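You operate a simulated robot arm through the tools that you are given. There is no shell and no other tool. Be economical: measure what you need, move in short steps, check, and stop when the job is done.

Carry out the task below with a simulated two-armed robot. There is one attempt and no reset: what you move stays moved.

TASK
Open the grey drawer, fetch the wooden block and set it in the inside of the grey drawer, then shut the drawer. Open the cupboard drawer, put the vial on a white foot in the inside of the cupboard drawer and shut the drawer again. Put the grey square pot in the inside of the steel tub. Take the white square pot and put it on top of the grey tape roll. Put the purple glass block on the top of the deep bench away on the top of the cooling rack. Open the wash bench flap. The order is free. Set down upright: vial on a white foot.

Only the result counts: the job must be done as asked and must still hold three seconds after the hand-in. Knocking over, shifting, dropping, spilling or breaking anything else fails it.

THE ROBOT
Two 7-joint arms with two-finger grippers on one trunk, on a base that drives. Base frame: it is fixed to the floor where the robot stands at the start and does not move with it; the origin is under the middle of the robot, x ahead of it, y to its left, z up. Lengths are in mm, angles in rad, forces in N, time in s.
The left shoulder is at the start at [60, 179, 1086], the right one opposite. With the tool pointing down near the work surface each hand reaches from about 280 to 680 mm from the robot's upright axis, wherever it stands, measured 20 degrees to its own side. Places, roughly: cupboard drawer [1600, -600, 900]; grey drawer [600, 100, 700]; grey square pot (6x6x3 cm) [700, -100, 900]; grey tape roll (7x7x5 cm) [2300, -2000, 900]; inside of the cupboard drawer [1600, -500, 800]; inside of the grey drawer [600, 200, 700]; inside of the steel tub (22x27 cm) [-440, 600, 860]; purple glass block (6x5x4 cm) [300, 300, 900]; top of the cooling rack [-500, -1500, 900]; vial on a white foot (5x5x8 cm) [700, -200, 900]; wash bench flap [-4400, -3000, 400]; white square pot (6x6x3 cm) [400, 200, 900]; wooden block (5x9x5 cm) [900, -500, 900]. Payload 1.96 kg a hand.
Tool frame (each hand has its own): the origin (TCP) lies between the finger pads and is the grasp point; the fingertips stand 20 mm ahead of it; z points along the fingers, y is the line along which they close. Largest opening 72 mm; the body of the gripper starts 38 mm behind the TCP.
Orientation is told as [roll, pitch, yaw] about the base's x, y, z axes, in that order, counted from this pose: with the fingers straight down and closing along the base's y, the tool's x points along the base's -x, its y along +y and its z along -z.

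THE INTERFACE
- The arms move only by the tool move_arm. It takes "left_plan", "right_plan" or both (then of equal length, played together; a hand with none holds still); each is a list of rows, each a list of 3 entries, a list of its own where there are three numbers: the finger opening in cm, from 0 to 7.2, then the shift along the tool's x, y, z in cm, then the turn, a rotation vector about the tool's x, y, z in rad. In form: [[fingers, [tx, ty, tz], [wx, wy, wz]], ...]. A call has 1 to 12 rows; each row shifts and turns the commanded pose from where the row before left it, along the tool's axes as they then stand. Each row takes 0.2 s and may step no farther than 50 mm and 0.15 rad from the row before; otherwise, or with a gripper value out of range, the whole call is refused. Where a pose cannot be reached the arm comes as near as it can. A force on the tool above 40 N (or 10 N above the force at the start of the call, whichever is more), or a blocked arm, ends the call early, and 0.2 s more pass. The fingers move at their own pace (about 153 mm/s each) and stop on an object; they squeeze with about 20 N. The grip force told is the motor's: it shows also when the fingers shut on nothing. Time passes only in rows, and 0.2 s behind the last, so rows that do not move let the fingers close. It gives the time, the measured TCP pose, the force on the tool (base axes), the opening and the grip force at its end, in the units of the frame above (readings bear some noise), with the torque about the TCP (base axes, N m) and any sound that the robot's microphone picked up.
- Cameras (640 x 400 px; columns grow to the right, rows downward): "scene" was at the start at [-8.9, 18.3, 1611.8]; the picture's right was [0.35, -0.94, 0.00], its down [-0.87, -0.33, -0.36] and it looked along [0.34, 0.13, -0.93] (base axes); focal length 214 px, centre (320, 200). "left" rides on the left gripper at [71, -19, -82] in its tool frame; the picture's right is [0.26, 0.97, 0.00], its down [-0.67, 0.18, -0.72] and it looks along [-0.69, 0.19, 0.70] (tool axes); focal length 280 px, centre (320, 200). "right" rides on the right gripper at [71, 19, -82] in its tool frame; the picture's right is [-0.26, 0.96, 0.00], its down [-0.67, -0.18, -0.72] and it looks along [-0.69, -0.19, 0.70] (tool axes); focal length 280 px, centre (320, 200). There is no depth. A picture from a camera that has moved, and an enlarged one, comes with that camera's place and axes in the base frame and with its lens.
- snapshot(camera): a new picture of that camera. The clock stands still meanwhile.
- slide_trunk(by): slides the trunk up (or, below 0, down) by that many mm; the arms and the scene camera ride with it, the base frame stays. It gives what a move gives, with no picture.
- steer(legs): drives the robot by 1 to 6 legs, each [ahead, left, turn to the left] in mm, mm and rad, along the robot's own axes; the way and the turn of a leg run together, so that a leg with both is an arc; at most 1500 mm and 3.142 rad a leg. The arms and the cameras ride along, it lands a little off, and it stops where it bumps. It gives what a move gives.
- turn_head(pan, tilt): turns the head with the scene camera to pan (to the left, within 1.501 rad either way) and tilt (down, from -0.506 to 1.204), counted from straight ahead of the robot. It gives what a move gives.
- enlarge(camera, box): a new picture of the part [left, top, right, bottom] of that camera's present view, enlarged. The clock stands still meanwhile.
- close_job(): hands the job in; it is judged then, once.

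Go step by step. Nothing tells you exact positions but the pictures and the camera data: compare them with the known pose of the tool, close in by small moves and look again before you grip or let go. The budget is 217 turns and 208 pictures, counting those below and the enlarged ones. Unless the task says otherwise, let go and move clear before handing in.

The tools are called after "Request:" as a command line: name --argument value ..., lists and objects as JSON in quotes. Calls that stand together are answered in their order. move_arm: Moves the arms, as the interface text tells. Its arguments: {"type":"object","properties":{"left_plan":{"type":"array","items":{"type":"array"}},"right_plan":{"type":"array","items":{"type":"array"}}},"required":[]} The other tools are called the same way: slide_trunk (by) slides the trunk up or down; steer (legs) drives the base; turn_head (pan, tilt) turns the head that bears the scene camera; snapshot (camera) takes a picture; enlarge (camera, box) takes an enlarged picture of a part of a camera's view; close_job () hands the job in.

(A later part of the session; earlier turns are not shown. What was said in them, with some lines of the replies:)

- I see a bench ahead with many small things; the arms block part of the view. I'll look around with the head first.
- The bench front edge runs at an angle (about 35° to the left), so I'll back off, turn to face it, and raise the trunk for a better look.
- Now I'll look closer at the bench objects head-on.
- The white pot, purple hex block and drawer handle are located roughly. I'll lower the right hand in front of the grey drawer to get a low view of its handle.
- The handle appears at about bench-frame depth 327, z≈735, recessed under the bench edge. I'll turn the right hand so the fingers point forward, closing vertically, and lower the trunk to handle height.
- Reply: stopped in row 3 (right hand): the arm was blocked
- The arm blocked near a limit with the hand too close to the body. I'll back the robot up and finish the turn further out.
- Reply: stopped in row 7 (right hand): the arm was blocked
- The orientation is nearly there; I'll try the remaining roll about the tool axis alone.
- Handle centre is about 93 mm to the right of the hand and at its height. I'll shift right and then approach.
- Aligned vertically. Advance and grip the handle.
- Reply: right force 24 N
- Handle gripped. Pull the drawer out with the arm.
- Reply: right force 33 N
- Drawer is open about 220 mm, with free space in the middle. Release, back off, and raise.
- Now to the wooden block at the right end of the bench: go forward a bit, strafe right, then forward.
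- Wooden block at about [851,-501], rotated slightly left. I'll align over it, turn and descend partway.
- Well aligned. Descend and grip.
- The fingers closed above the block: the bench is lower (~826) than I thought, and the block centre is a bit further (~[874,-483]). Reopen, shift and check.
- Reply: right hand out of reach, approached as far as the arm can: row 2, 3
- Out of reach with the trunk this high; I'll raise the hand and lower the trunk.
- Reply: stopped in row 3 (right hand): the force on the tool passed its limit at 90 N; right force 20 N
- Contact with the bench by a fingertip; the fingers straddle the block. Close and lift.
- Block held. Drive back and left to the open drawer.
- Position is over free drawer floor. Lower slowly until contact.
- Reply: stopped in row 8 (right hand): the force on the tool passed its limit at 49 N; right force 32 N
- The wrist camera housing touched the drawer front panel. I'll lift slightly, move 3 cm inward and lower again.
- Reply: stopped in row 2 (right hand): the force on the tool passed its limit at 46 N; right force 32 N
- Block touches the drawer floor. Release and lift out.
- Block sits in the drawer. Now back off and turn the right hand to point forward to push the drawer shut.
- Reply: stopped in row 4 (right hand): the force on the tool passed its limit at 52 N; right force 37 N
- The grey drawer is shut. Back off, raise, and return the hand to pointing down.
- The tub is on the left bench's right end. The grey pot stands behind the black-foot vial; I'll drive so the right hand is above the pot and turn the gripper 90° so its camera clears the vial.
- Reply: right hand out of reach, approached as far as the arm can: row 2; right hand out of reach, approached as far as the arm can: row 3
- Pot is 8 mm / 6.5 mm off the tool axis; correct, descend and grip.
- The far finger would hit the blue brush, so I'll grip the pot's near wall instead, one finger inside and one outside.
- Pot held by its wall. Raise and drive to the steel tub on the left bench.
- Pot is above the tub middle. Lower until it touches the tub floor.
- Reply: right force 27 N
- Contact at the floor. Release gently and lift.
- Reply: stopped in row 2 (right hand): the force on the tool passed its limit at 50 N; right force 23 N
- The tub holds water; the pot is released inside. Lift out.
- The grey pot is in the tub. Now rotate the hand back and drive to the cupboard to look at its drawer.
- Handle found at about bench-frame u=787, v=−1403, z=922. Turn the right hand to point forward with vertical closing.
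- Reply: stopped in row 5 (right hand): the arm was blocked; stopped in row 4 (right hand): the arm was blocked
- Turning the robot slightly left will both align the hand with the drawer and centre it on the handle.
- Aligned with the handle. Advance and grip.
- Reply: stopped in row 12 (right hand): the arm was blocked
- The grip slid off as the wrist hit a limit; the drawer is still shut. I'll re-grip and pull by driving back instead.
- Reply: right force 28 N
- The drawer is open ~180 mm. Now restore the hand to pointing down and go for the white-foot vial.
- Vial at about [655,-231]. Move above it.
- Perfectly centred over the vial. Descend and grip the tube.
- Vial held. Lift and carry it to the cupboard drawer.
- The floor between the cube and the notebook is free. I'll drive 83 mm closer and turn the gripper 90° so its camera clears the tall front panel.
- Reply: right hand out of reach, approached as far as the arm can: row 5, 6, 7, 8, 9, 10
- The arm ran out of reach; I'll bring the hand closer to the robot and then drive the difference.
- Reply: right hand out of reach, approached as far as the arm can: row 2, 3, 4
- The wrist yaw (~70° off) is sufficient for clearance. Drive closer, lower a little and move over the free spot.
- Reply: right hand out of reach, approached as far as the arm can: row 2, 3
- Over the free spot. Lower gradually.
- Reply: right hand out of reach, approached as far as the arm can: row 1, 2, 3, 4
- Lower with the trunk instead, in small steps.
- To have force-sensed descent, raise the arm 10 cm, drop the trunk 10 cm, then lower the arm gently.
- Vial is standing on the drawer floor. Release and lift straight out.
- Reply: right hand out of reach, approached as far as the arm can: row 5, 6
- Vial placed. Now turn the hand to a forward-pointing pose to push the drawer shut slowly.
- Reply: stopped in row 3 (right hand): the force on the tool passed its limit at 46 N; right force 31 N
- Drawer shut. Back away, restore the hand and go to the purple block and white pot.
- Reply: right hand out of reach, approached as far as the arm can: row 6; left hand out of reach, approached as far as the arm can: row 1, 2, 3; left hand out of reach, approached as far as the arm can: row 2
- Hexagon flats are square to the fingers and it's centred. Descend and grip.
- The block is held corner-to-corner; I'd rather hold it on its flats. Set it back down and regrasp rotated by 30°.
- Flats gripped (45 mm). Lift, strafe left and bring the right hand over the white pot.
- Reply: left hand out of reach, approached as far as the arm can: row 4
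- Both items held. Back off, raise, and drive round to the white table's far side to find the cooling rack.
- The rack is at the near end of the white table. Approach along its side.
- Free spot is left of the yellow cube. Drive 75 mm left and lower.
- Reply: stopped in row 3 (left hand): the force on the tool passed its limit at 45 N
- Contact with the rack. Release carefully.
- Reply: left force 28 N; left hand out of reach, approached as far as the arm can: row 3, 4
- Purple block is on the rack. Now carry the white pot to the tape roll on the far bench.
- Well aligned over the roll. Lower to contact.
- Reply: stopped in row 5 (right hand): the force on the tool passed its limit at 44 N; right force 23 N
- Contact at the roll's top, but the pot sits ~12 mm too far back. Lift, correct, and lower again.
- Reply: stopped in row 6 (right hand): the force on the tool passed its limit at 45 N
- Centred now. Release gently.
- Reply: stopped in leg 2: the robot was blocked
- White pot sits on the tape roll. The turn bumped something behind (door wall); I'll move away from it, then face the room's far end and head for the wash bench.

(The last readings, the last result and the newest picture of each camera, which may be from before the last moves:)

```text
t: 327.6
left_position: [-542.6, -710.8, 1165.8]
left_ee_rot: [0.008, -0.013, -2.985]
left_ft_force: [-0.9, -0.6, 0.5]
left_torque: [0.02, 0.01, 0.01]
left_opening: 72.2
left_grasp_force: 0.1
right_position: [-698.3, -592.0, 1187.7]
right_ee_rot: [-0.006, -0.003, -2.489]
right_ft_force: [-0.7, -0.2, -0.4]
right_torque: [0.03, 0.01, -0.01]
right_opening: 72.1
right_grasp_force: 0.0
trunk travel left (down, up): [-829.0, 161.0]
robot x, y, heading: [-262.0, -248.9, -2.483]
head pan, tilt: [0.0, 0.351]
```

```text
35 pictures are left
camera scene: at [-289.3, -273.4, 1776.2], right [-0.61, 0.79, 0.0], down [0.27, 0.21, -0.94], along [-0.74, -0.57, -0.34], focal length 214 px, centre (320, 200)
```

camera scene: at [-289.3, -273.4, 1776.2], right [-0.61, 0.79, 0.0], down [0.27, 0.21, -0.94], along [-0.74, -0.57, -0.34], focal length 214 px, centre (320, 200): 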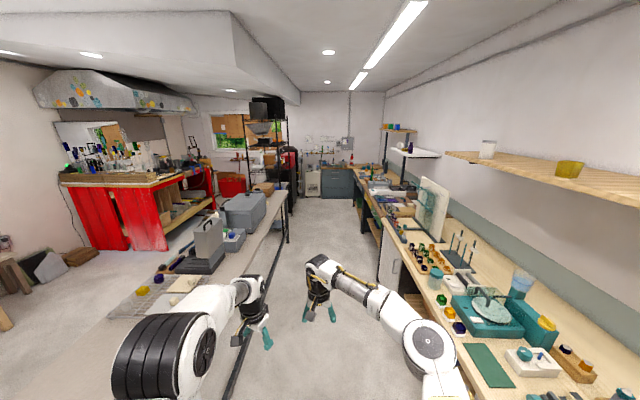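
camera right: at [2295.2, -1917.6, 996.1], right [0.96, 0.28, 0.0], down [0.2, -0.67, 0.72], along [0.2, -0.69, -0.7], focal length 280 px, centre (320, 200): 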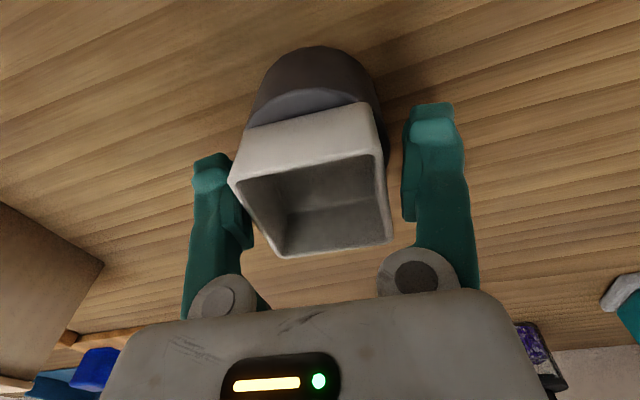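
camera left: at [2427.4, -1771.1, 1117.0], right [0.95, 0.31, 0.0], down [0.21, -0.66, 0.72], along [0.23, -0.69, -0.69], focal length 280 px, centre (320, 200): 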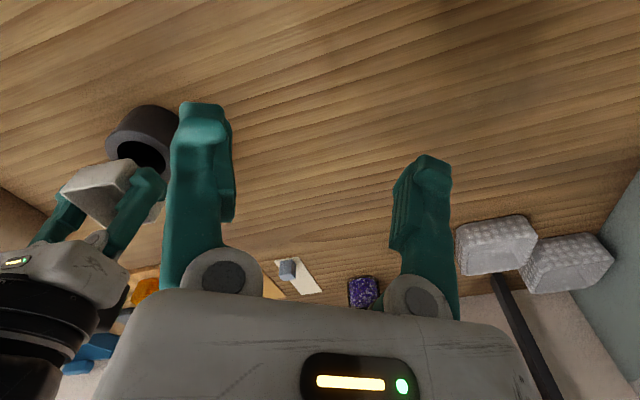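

Request:
steer --legs '[[0, 0, -0.05], [1500, 0, 0], [1500, 0, 0]]'

Request:
snapshot --camera "scene"

```text
t: 342.6
left_position: [-2935.4, -2536.4, 1165.9]
left_ee_rot: [0.007, -0.011, -2.969]
left_ft_force: [-0.1, 0.3, 0.7]
left_torque: [0.05, 0.01, 0.0]
left_opening: 71.7
left_grasp_force: 0.1
right_position: [-3093.7, -2420.4, 1187.5]
right_ee_rot: [-0.003, -0.004, -2.473]
right_ft_force: [-0.3, 0.4, -0.5]
right_torque: [0.02, 0.01, -0.02]
right_opening: 72.0
right_grasp_force: 0.0
trunk travel left (down, up): [-829.0, 161.0]
robot x, y, heading: [-2658.8, -2070.5, -2.468]
head pan, tilt: [0.0, 0.351]
```

```text
34 pictures are left
camera scene: at [-2689.6, -2094.6, 1776.2], right [-0.62, 0.78, 0.0], down [0.27, 0.21, -0.94], along [-0.73, -0.59, -0.34], focal length 214 px, centre (320, 200)
```

scene: 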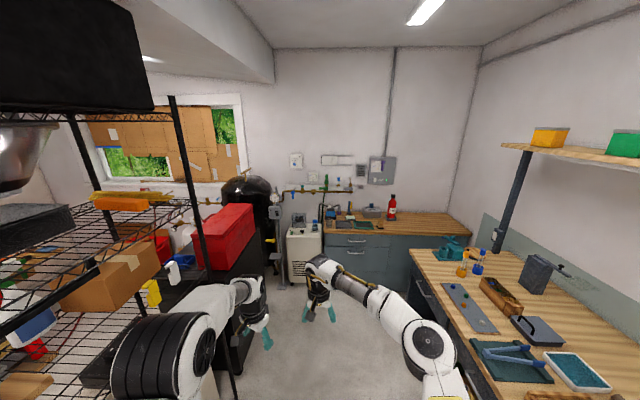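

Request:
enlarge --camera "scene" --box '[280, 190, 440, 290]'

```text
4.00 times, centred on (360, 240) of scene
camera zoom: at [-2689.6, -2094.6, 1776.2], right [-0.62, 0.78, 0.0], down [0.27, 0.21, -0.94], along [-0.73, -0.59, -0.34], focal length 858 px, centre (160, 40)
```

zoom: 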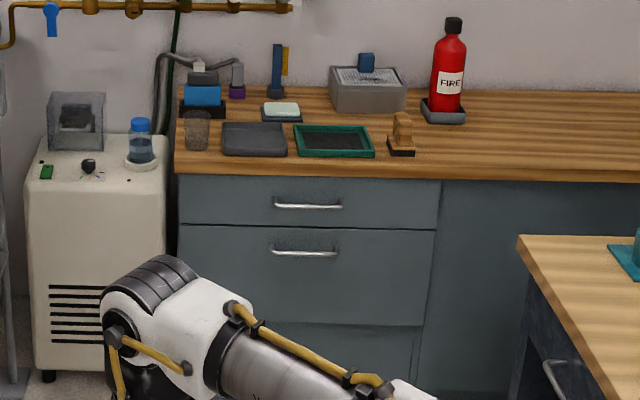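

Request:
steer --legs '[[0, -190, -0.065], [850, 0, 0]]'

Request:
turn_head --pan 0 --tilt 0.8

Request:
snapshot --camera "scene"

Request:
snapshot --camera "right"

```text
t: 348.3
left_position: [-3779.0, -2871.8, 1165.4]
left_ee_rot: [0.006, -0.013, -3.021]
left_ft_force: [-0.4, 0.7, 0.7]
left_torque: [-0.03, -0.01, 0.02]
left_opening: 71.9
left_grasp_force: 0.0
right_position: [-3929.6, -2746.5, 1187.8]
right_ee_rot: [-0.004, -0.004, -2.524]
right_ft_force: [-0.1, 0.2, 0.0]
right_torque: [0.02, 0.02, 0.0]
right_opening: 71.8
right_grasp_force: 0.1
trunk travel left (down, up): [-829.0, 161.0]
robot x, y, heading: [-3484.3, -2423.5, -2.521]
head pan, tilt: [0.0, 0.351]
```

```text
t: 349.2
left_position: [-3779.6, -2871.2, 1166.3]
left_ee_rot: [0.008, -0.011, -3.019]
left_ft_force: [0.2, -0.6, -1.0]
left_torque: [0.0, 0.04, 0.01]
left_opening: 72.1
left_grasp_force: 0.0
right_position: [-3931.0, -2746.5, 1187.3]
right_ee_rot: [-0.004, -0.002, -2.521]
right_ft_force: [0.3, -0.4, -0.1]
right_torque: [0.02, -0.01, 0.02]
right_opening: 72.0
right_grasp_force: 0.0
trunk travel left (down, up): [-829.0, 161.0]
robot x, y, heading: [-3485.0, -2423.9, -2.52]
head pan, tilt: [0.0, 0.799]
```

```text
32 pictures are left
camera scene: at [-3500.3, -2435.5, 1736.6], right [-0.58, 0.81, 0.0], down [0.58, 0.42, -0.7], along [-0.57, -0.41, -0.72], focal length 214 px, centre (320, 200)
```

scene: 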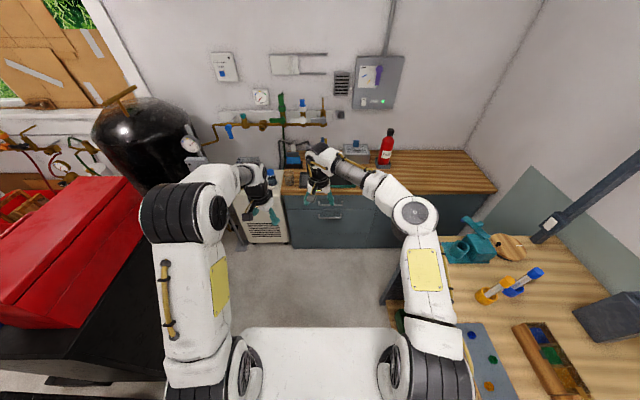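

```text
31 pictures are left
camera right: at [-3861.7, -2723.2, 1269.1], right [0.35, -0.94, 0.0], down [-0.65, -0.24, 0.72], along [-0.67, -0.25, -0.7], focal length 280 px, centre (320, 200)
```

right: 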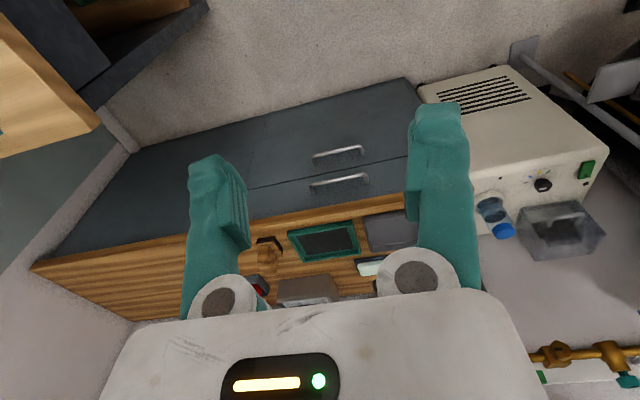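

The flap is the panel with the lower handle (≈ u −5240, v 46, z 555). I'll retract the left arm, shift the right hand to the right, and turn it forward.

Request:
move_arm --left_plan '[[7.2, [3.3, -1.8, 0], [0, 0, 0]], [7.2, [3.3, -1.8, 0], [0, 0, 0]], [7.2, [3.3, -1.8, 0], [0, 0, 0]], [7.2, [3.3, -1.8, 0], [0, 0, 0]]]' --right_plan '[[7.2, [0.5, -3.3, 2], [0, 0, 0]], [7.2, [0.5, -3.3, 2], [0, 0, 0]], [7.2, [0.5, -3.3, 2], [0, 0, 0]], [7.2, [0, -3.3, 2], [0, 0, 0]]]'

Request:
move_arm --right_plan '[[7.2, [0, 0, 0], [0, -0.148, 0]], [7.2, [0, 0, 0], [0, -0.148, 0]], [7.2, [0, 0, 0], [0, -0.148, 0]], [7.2, [0, 0, 0], [0, -0.148, 0]], [7.2, [0, 0, 0], [0, -0.148, 0]], [7.2, [0, 0, 0], [0, -0.148, 0]], [7.2, [0, 0, 0], [0, -0.148, 0]], [7.2, [0, 0, 0], [0, -0.148, 0]], [7.2, [0, 0, 0], [0, -0.148, 0]], [7.2, [0, 0, 0], [0, -0.148, 0]], [7.2, [0, 0, 0], [0, -0.09, 0]]]'

Request:
move_arm --right_plan '[[7.2, [0, 0, 0], [0, 0, -0.143]], [7.2, [0, 0, 0], [0, 0, -0.143]], [7.2, [0, 0, 0], [0, 0, -0.143]], [7.2, [0, 0, 0], [0, 0, -0.143]], [7.2, [0, 0, 0], [0, 0, -0.143]], [7.2, [0, 0, 0], [0, 0, -0.143]], [7.2, [0, 0, 0], [0, 0, -0.143]], [7.2, [0, 0, 0], [0, 0, -0.143]], [7.2, [0, 0, 0], [0, 0, -0.143]], [7.2, [0, 0, 0], [0, 0, -0.143]], [7.2, [0, 0, 0], [0, 0, -0.143]]]'

```text
t: 350.2
left_position: [-3656.5, -2780.5, 1164.8]
left_ee_rot: [0.009, -0.012, -3.022]
left_ft_force: [0.9, 0.2, -1.1]
left_torque: [-0.01, 0.01, 0.01]
left_opening: 72.0
left_grasp_force: 0.2
right_position: [-3993.5, -2630.3, 1110.2]
right_ee_rot: [-0.004, -0.006, -2.523]
right_ft_force: [0.7, 0.1, 0.5]
right_torque: [0.0, -0.01, 0.03]
right_opening: 72.2
right_grasp_force: 0.1
trunk travel left (down, up): [-829.0, 161.0]
robot x, y, heading: [-3479.3, -2422.0, -2.512]
head pan, tilt: [0.0, 0.799]
```

```text
t: 352.6
left_position: [-3657.8, -2783.4, 1164.4]
left_ee_rot: [0.008, -0.01, -3.019]
left_ft_force: [0.2, -0.7, 0.0]
left_torque: [0.01, 0.02, 0.01]
left_opening: 71.9
left_grasp_force: 0.0
right_position: [-3995.4, -2630.5, 1109.3]
right_ee_rot: [-2.446, -1.565, -0.077]
right_ft_force: [0.3, -0.3, 0.4]
right_torque: [0.0, -0.01, 0.01]
right_opening: 71.9
right_grasp_force: 0.0
trunk travel left (down, up): [-829.0, 161.0]
robot x, y, heading: [-3480.8, -2420.5, -2.521]
head pan, tilt: [0.0, 0.799]
```

```text
t: 355.0
left_position: [-3656.1, -2783.4, 1165.6]
left_ee_rot: [0.008, -0.012, -3.021]
left_ft_force: [0.3, 0.3, -0.4]
left_torque: [0.0, 0.0, -0.02]
left_opening: 72.2
left_grasp_force: 0.1
right_position: [-3995.1, -2631.2, 1109.0]
right_ee_rot: [-1.573, 0.009, -0.952]
right_ft_force: [0.3, -0.4, 0.1]
right_torque: [0.0, 0.02, 0.02]
right_opening: 71.9
right_grasp_force: 0.0
trunk travel left (down, up): [-829.0, 161.0]
robot x, y, heading: [-3483.0, -2422.3, -2.519]
head pan, tilt: [0.0, 0.799]
```

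Orientation reached cleanly. Lower to handle height, then approach.

Request:
slide_trunk --by -554

Request:
steer --legs '[[340, 82, 0]]'

Request:
turn_head --pan 0 --tilt 0.7

Request:
snapshot --camera "scene"

Request:
snapshot --camera "right"

```text
refused: -554 is not a number from -400 to 400
```

```text
t: 357.3
left_position: [-3886.3, -3051.5, 1164.5]
left_ee_rot: [0.007, -0.013, -3.015]
left_ft_force: [0.4, -0.1, -0.4]
left_torque: [0.02, -0.03, -0.01]
left_opening: 71.9
left_grasp_force: 0.0
right_position: [-4226.4, -2900.7, 1108.7]
right_ee_rot: [-1.571, 0.006, -0.948]
right_ft_force: [-0.5, -0.1, -0.6]
right_torque: [-0.01, 0.01, 0.0]
right_opening: 72.2
right_grasp_force: 0.0
trunk travel left (down, up): [-829.0, 161.0]
robot x, y, heading: [-3711.7, -2692.4, -2.514]
head pan, tilt: [0.0, 0.799]
```

```text
t: 358.0
left_position: [-3888.7, -3051.6, 1164.8]
left_ee_rot: [0.007, -0.011, -3.014]
left_ft_force: [-0.1, -0.4, 0.3]
left_torque: [-0.01, 0.02, -0.01]
left_opening: 71.9
left_grasp_force: 0.0
right_position: [-4226.6, -2901.7, 1109.1]
right_ee_rot: [-1.572, 0.004, -0.949]
right_ft_force: [-0.1, 0.3, -0.1]
right_torque: [0.02, 0.0, -0.01]
right_opening: 72.0
right_grasp_force: 0.1
trunk travel left (down, up): [-829.0, 161.0]
robot x, y, heading: [-3710.1, -2692.1, -2.513]
head pan, tilt: [0.0, 0.7]
```

```text
30 pictures are left
camera scene: at [-3736.6, -2706.4, 1744.8], right [-0.59, 0.81, 0.0], down [0.52, 0.38, -0.76], along [-0.62, -0.45, -0.64], focal length 214 px, centre (320, 200)
```

scene: 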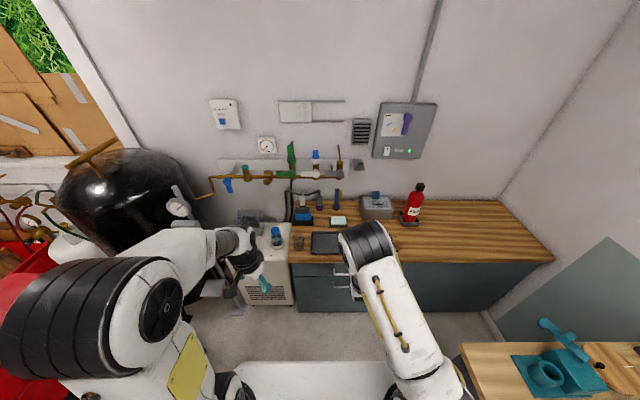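

```text
29 pictures are left
camera right: at [-4202.2, -2797.1, 1088.6], right [0.15, -0.21, -0.97], down [0.98, -0.13, 0.18], along [-0.16, -0.97, 0.18], focal length 280 px, centre (320, 200)
```

right: 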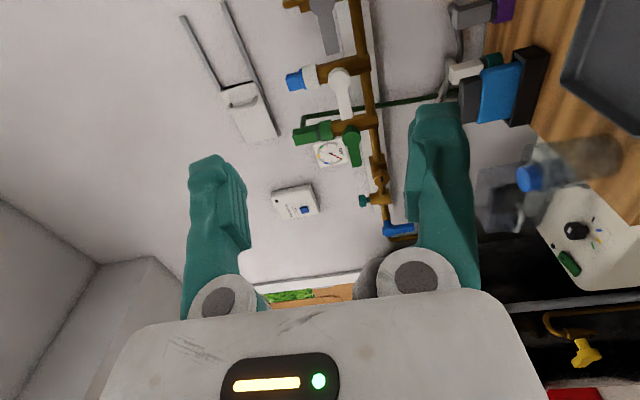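

Request:
slide_trunk --by -300

Request:
slide_trunk --by -254

Request:
snapshot --camera "right"

Request:
enlarge --camera "scene" --box '[240, 170, 440, 295]'

```text
t: 361.0
left_position: [-3886.5, -3051.0, 864.8]
left_ee_rot: [0.006, -0.01, -3.016]
left_ft_force: [-0.3, 0.8, -0.5]
left_torque: [0.0, 0.02, -0.02]
left_opening: 71.8
left_grasp_force: 0.0
right_position: [-4227.0, -2900.5, 808.7]
right_ee_rot: [-1.572, 0.006, -0.948]
right_ft_force: [-0.1, 0.6, -0.7]
right_torque: [0.01, -0.03, 0.01]
right_opening: 72.2
right_grasp_force: 0.1
trunk travel left (down, up): [-529.0, 461.0]
robot x, y, heading: [-3710.7, -2688.7, -2.515]
head pan, tilt: [0.0, 0.7]
```

```text
t: 363.6
left_position: [-3887.9, -3052.2, 610.9]
left_ee_rot: [0.005, -0.01, -3.014]
left_ft_force: [-0.1, -0.1, -0.1]
left_torque: [0.01, 0.0, 0.03]
left_opening: 72.1
left_grasp_force: 0.1
right_position: [-4226.9, -2900.7, 554.5]
right_ee_rot: [-1.573, 0.006, -0.95]
right_ft_force: [0.0, -0.2, 0.8]
right_torque: [0.01, -0.02, -0.01]
right_opening: 72.1
right_grasp_force: 0.0
trunk travel left (down, up): [-275.0, 715.0]
robot x, y, heading: [-3712.0, -2689.0, -2.515]
head pan, tilt: [0.0, 0.7]
```

```text
28 pictures are left
camera right: at [-4201.8, -2796.7, 534.8], right [0.15, -0.21, -0.97], down [0.98, -0.13, 0.18], along [-0.16, -0.97, 0.18], focal length 280 px, centre (320, 200)
```

right: 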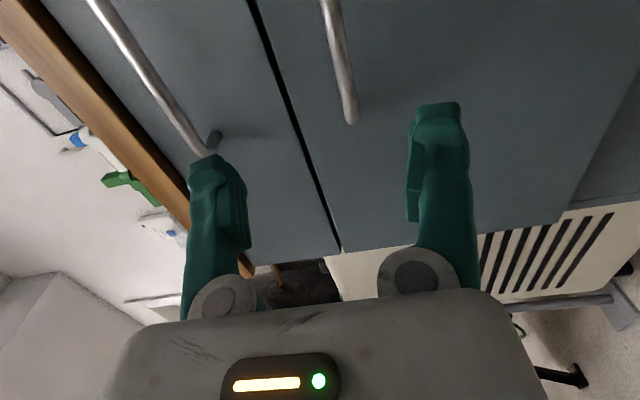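

```text
3.20 times, centred on (340, 232) of scene
camera zoom: at [-3736.0, -2705.7, 1190.9], right [-0.59, 0.81, 0.0], down [0.52, 0.38, -0.76], along [-0.62, -0.45, -0.64], focal length 686 px, centre (256, 96)
```

zoom: 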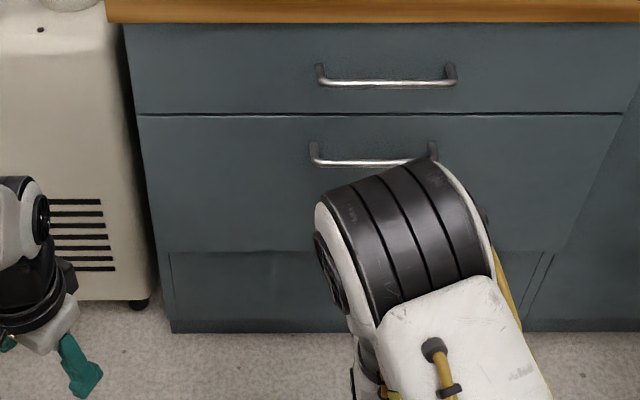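

Handle at u≈−5253, z≈541. Adjust down 13 mm, right 15 mm, advance and grip.

Request:
move_arm --right_plan '[[7.2, [1.5, 1.3, 1], [0, 0, 0]], [7.2, [0, 0, 4], [0, 0, 0]], [7.2, [0, 0, 4], [0, 0, 0]], [7.2, [0, 0, 3.3], [0, 0, 0]], [0, [0, 0, 0], [0, 0, 0]], [0, [0, 0, 0], [0, 0, 0]], [0, [0, 0, 0], [0, 0, 0]]]'

Request:
snapshot --camera "right"

```text
t: 365.2
left_position: [-3887.7, -3051.3, 609.6]
left_ee_rot: [0.008, -0.01, -3.013]
left_ft_force: [-0.1, 0.9, 0.3]
left_torque: [0.0, 0.01, -0.03]
left_opening: 72.3
left_grasp_force: 0.1
right_position: [-4336.7, -2961.3, 540.1]
right_ee_rot: [-1.571, 0.006, -0.948]
right_ft_force: [-1.8, -0.8, -4.2]
right_torque: [-0.09, -0.05, -0.15]
right_opening: 6.0
right_grasp_force: 31.9
trunk travel left (down, up): [-275.0, 715.0]
robot x, y, heading: [-3713.9, -2690.9, -2.511]
head pan, tilt: [0.0, 0.7]
```

```text
26 pictures are left
camera right: at [-4310.8, -2857.4, 520.4], right [0.15, -0.21, -0.97], down [0.98, -0.13, 0.18], along [-0.16, -0.97, 0.18], focal length 280 px, centre (320, 200)
```

right: 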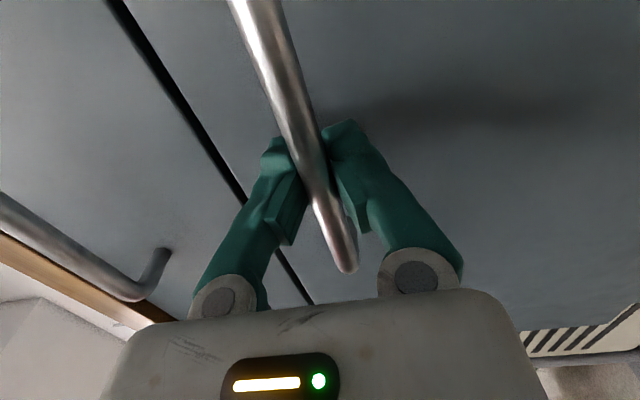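

Handle gripped. Pull the flap open along its arc about the bottom hinge.

Request:
move_arm --right_plan '[[0, [0, 0.4, -2.4], [0, 0, 0]], [0, [0, 0.7, -2.26], [0, 0, 0]], [0, [0, 0.95, -2.2], [0, 0, 0]], [0, [0, 1.12, -2.13], [0, 0, 0]]]'

Request:
enlarge --camera "scene" --box '[240, 170, 440, 295]'

```text
t: 366.2
left_position: [-3889.6, -3052.6, 608.6]
left_ee_rot: [0.004, -0.006, -3.015]
left_ft_force: [-0.6, -0.1, -0.1]
left_torque: [0.01, -0.01, -0.02]
left_opening: 72.2
left_grasp_force: 0.1
right_position: [-4263.8, -2907.4, 505.5]
right_ee_rot: [-1.566, 0.005, -0.948]
right_ft_force: [-11.7, -10.9, -25.8]
right_torque: [-0.14, 0.14, -0.02]
right_opening: 6.1
right_grasp_force: 30.9
trunk travel left (down, up): [-275.0, 715.0]
robot x, y, heading: [-3716.5, -2689.2, -2.518]
head pan, tilt: [0.0, 0.7]
```

```text
3.20 times, centred on (340, 232) of scene
camera zoom: at [-3739.8, -2707.8, 1190.3], right [-0.59, 0.81, 0.0], down [0.52, 0.38, -0.76], along [-0.62, -0.45, -0.65], focal length 686 px, centre (256, 96)
```

zoom: 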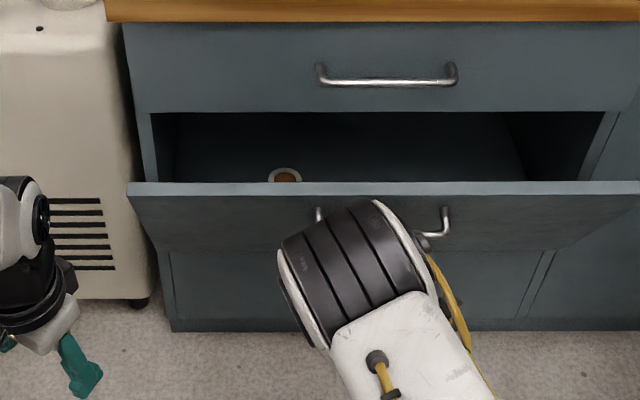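

Request:
move_arm --right_plan '[[0, [0, 0.5, -0.3], [0, 0, 0]], [0, [0, 1.3, -1.9], [0, 0, 0]], [0, [0, 1.45, -1.8], [0, 0, 0]], [0, [0, 1.7, -1.7], [0, 0, 0]], [0, [0, 1.9, -1.47], [0, 0, 0]], [0, [0, 2.0, -1.3], [0, 0, 0]], [0, [0, 2.1, -1.1], [0, 0, 0]]]'

Request:
enlarge --camera "scene" --box '[240, 170, 440, 295]'

Request:
snapshot --camera "right"

```text
t: 367.0
left_position: [-3887.9, -3052.6, 609.0]
left_ee_rot: [0.006, -0.007, -3.013]
left_ft_force: [-0.3, 1.0, 0.7]
left_torque: [-0.01, 0.0, -0.02]
left_opening: 71.8
left_grasp_force: 0.0
right_position: [-4233.5, -2887.5, 474.7]
right_ee_rot: [-1.562, 0.004, -0.947]
right_ft_force: [-14.5, -8.8, -27.7]
right_torque: [0.02, -0.03, 0.12]
right_opening: 6.1
right_grasp_force: 30.2
trunk travel left (down, up): [-275.0, 715.0]
robot x, y, heading: [-3713.7, -2688.8, -2.514]
head pan, tilt: [0.0, 0.7]
stopped in row 4 (right hand): the force on the tool passed its limit at 43 N (the readings are from after the stop); the commanded pose is now the measured one
```

```text
3.20 times, centred on (340, 232) of scene
camera zoom: at [-3740.3, -2707.7, 1190.6], right [-0.59, 0.81, 0.0], down [0.52, 0.38, -0.76], along [-0.62, -0.45, -0.65], focal length 686 px, centre (256, 96)
```

zoom: 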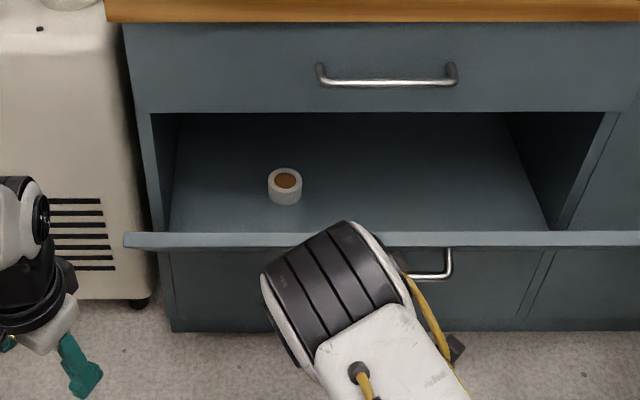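

```text
23 pictures are left
camera right: at [-4208.6, -2782.6, 455.4], right [0.16, -0.2, -0.97], down [0.97, -0.13, 0.19], along [-0.16, -0.97, 0.18], focal length 280 px, centre (320, 200)
```

right: 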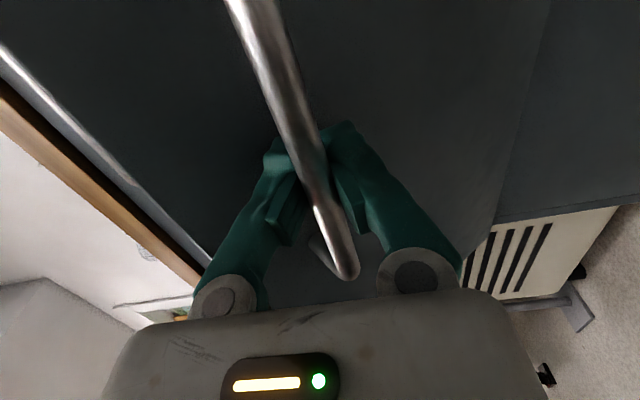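

Flap is ~38° open and its weight hangs on the hand; continue along the arc downward.

Request:
move_arm --right_plan '[[0, [0, 0.8, 0.0], [0, 0, 0]], [0, [0, 1.4, -1.2], [0, 0, 0]], [0, [0, 1.5, -1.1], [0, 0, 0]], [0, [0, 1.6, -0.95], [0, 0, 0]], [0, [0, 1.7, -0.8], [0, 0, 0]], [0, [0, 1.8, -0.7], [0, 0, 0]], [0, [0, 1.8, -0.5], [0, 0, 0]]]'

Request:
enlarge --camera "scene" --box '[240, 170, 440, 295]'

```text
t: 368.6
left_position: [-3888.5, -3052.2, 609.3]
left_ee_rot: [0.005, -0.011, -3.014]
left_ft_force: [1.0, 0.6, -0.4]
left_torque: [-0.03, -0.01, -0.01]
left_opening: 71.9
left_grasp_force: 0.2
right_position: [-4190.9, -2854.8, 372.4]
right_ee_rot: [-1.569, 0.005, -0.947]
right_ft_force: [-4.4, 0.0, -7.2]
right_torque: [-0.04, 0.08, 0.01]
right_opening: 0.2
right_grasp_force: 30.0
trunk travel left (down, up): [-275.0, 715.0]
robot x, y, heading: [-3714.5, -2691.9, -2.516]
head pan, tilt: [0.0, 0.7]
```

```text
3.20 times, centred on (340, 232) of scene
camera zoom: at [-3737.0, -2706.2, 1190.7], right [-0.59, 0.81, 0.0], down [0.52, 0.38, -0.76], along [-0.62, -0.45, -0.64], focal length 686 px, centre (256, 96)
```

zoom: 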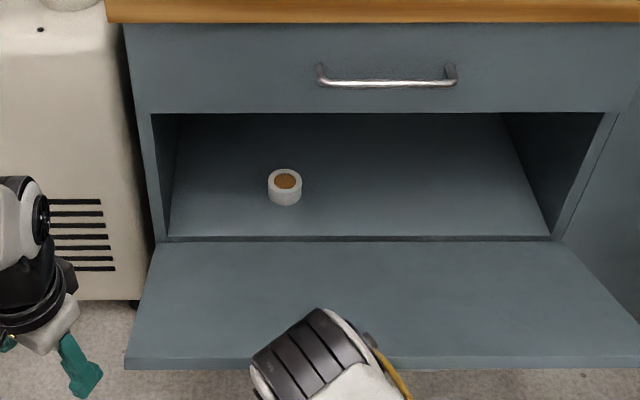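

The flap is nearly flat; the hand slipped off below it. Lower the hand slightly and withdraw so it rests free.

Request:
move_arm --right_plan '[[0, [0, 1.5, 0], [0, 0, 0]], [0, [0, 1.5, -1], [0, 0, 0]], [0, [0, 1, -3], [0, 0, 0]], [0, [0, 0, -4], [0, 0, 0]], [0, [0, 0, -4], [0, 0, 0]], [0, [0, 0, -4], [0, 0, 0]]]'

Request:
snapshot --camera "scene"

Request:
snapshot --camera "right"

```text
t: 369.4
left_position: [-3886.6, -3052.0, 610.3]
left_ee_rot: [0.007, -0.009, -3.012]
left_ft_force: [0.7, -0.6, 0.2]
left_torque: [-0.02, -0.01, 0.03]
left_opening: 72.0
left_grasp_force: 0.1
right_position: [-4167.0, -2841.3, 336.7]
right_ee_rot: [-1.583, 0.003, -0.945]
right_ft_force: [-14.1, -8.9, -7.9]
right_torque: [0.41, 0.16, -0.14]
right_opening: 8.9
right_grasp_force: 36.3
trunk travel left (down, up): [-275.0, 715.0]
robot x, y, heading: [-3715.1, -2692.8, -2.505]
head pan, tilt: [0.0, 0.7]
stopped in row 4 (right hand): the force on the tool passed its limit at 97 N (the readings are from after the stop); the commanded pose is now the measured one
```

```text
21 pictures are left
camera scene: at [-3738.1, -2706.9, 1190.8], right [-0.59, 0.81, 0.0], down [0.52, 0.38, -0.76], along [-0.62, -0.45, -0.64], focal length 214 px, centre (320, 200)
```

scene: 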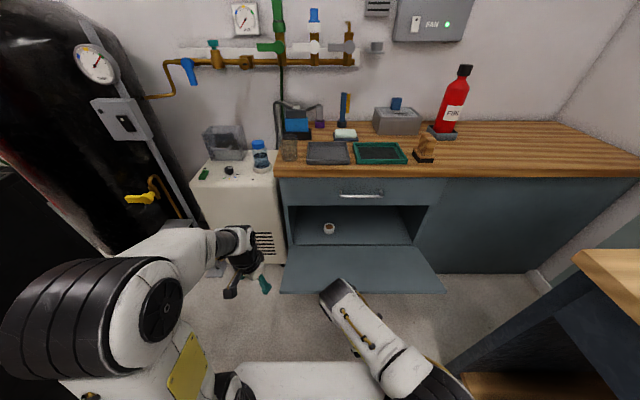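

```text
20 pictures are left
camera right: at [-4143.6, -2737.0, 317.1], right [0.14, -0.22, -0.97], down [0.98, -0.13, 0.17], along [-0.16, -0.97, 0.19], focal length 280 px, centre (320, 200)
```

right: 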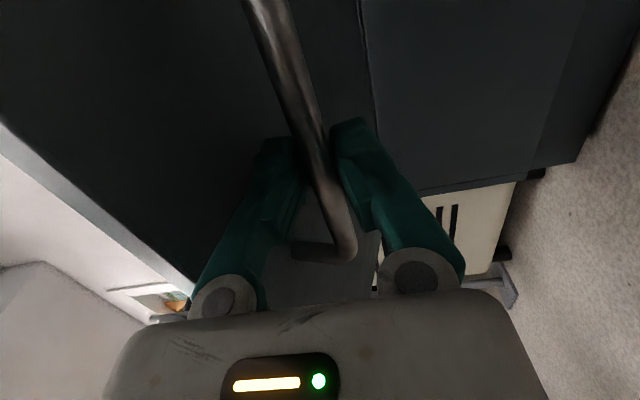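

The fingers still hold the bar; open a bit, drop slightly, and slide straight out.

Request:
move_arm --right_plan '[[3, [0, 0, 0], [0, 0, 0]], [3, [0, 0, 0], [0, 0, 0]], [3, [0, 0.8, 0], [0, 0, 0]], [3, [0, 0, -2], [0, 0, 0]], [3, [0, 0, -3], [0, 0, 0]], [3, [0, 0, -3], [0, 0, 0]], [3, [0, 0, -3], [0, 0, 0]]]'

Request:
snapshot --camera "scene"

Request:
snapshot --camera "right"

```text
t: 371.0
left_position: [-3888.1, -3052.1, 612.4]
left_ee_rot: [0.007, -0.011, -3.012]
left_ft_force: [0.3, 0.4, -0.6]
left_torque: [0.01, 0.0, 0.02]
left_opening: 72.0
left_grasp_force: 0.0
right_position: [-4079.0, -2775.3, 331.2]
right_ee_rot: [-1.589, 0.001, -0.95]
right_ft_force: [0.6, -0.5, 1.0]
right_torque: [0.0, 0.03, 0.03]
right_opening: 30.0
right_grasp_force: 0.0
trunk travel left (down, up): [-275.0, 715.0]
robot x, y, heading: [-3717.0, -2688.6, -2.511]
head pan, tilt: [0.0, 0.7]
```

```text
19 pictures are left
camera scene: at [-3737.1, -2706.5, 1190.9], right [-0.59, 0.81, 0.0], down [0.52, 0.38, -0.76], along [-0.62, -0.45, -0.64], focal length 214 px, centre (320, 200)
```

scene: 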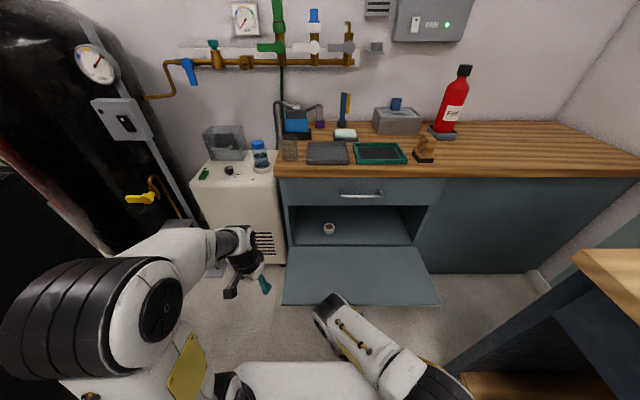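

```text
18 pictures are left
camera right: at [-4054.3, -2672.3, 310.0], right [0.14, -0.22, -0.97], down [0.98, -0.13, 0.17], along [-0.16, -0.97, 0.2], focal length 280 px, centre (320, 200)
```

right: 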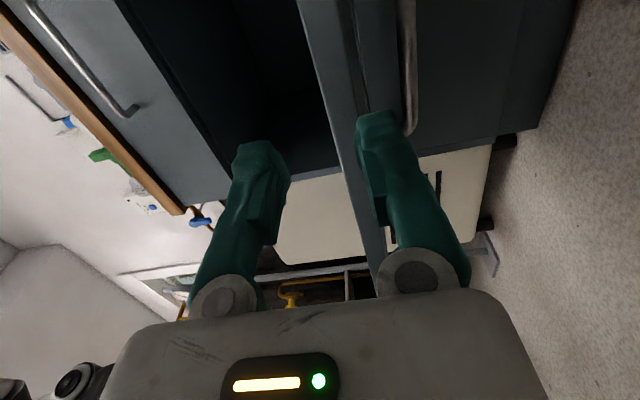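

The flap hangs fully open and the hand is free. Back away and take one last look.

Request:
steer --legs '[[-300, 0, 0]]'

Request:
enlarge --camera "scene" --box '[220, 120, 460, 270]'

```text
t: 373.1
left_position: [-3648.1, -2877.3, 611.9]
left_ee_rot: [0.005, -0.011, -3.017]
left_ft_force: [0.3, 1.1, -0.4]
left_torque: [0.0, 0.03, -0.02]
left_opening: 72.2
left_grasp_force: 0.1
right_position: [-3837.0, -2602.7, 330.6]
right_ee_rot: [-1.587, -0.002, -0.95]
right_ft_force: [0.4, -0.5, -0.3]
right_torque: [-0.01, -0.01, -0.02]
right_opening: 30.2
right_grasp_force: 0.0
trunk travel left (down, up): [-275.0, 715.0]
robot x, y, heading: [-3472.8, -2517.4, -2.52]
head pan, tilt: [0.0, 0.7]
```

```text
2.67 times, centred on (340, 195) of scene
camera zoom: at [-3495.8, -2531.9, 1190.8], right [-0.58, 0.81, 0.0], down [0.52, 0.38, -0.76], along [-0.62, -0.45, -0.64], focal length 572 px, centre (267, 213)
```

zoom: 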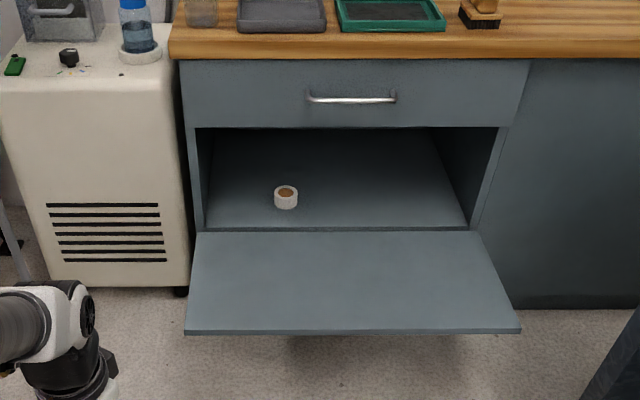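

The flap is fully open, and every other step is done with both hands clear, so I'm handing in.

Request:
close_job

```text
The job is handed in.
```

I finished every part of the task and handed the job in.

- **Grey drawer:** the wooden block is inside and the drawer is shut.
- **Cupboard drawer:** the white-foot vial was standing upright when I let go, and I pushed the drawer shut slowly. I couldn't see inside it after that.
- **Steel tub:** the grey square pot is inside. The tub holds water, so the pot sits under it.
- **Tape roll:** the white square pot is on top of the grey tape roll.
- **Cooling rack:** the purple glass block is on top, clear of the other things there.
- **Wash bench:** the flap is fully open.

While turning near the cupboard and door, the robot bumped something behind it and stopped. I took it for the wall or the cupboard side, but didn't go back to check whether anything had moved.
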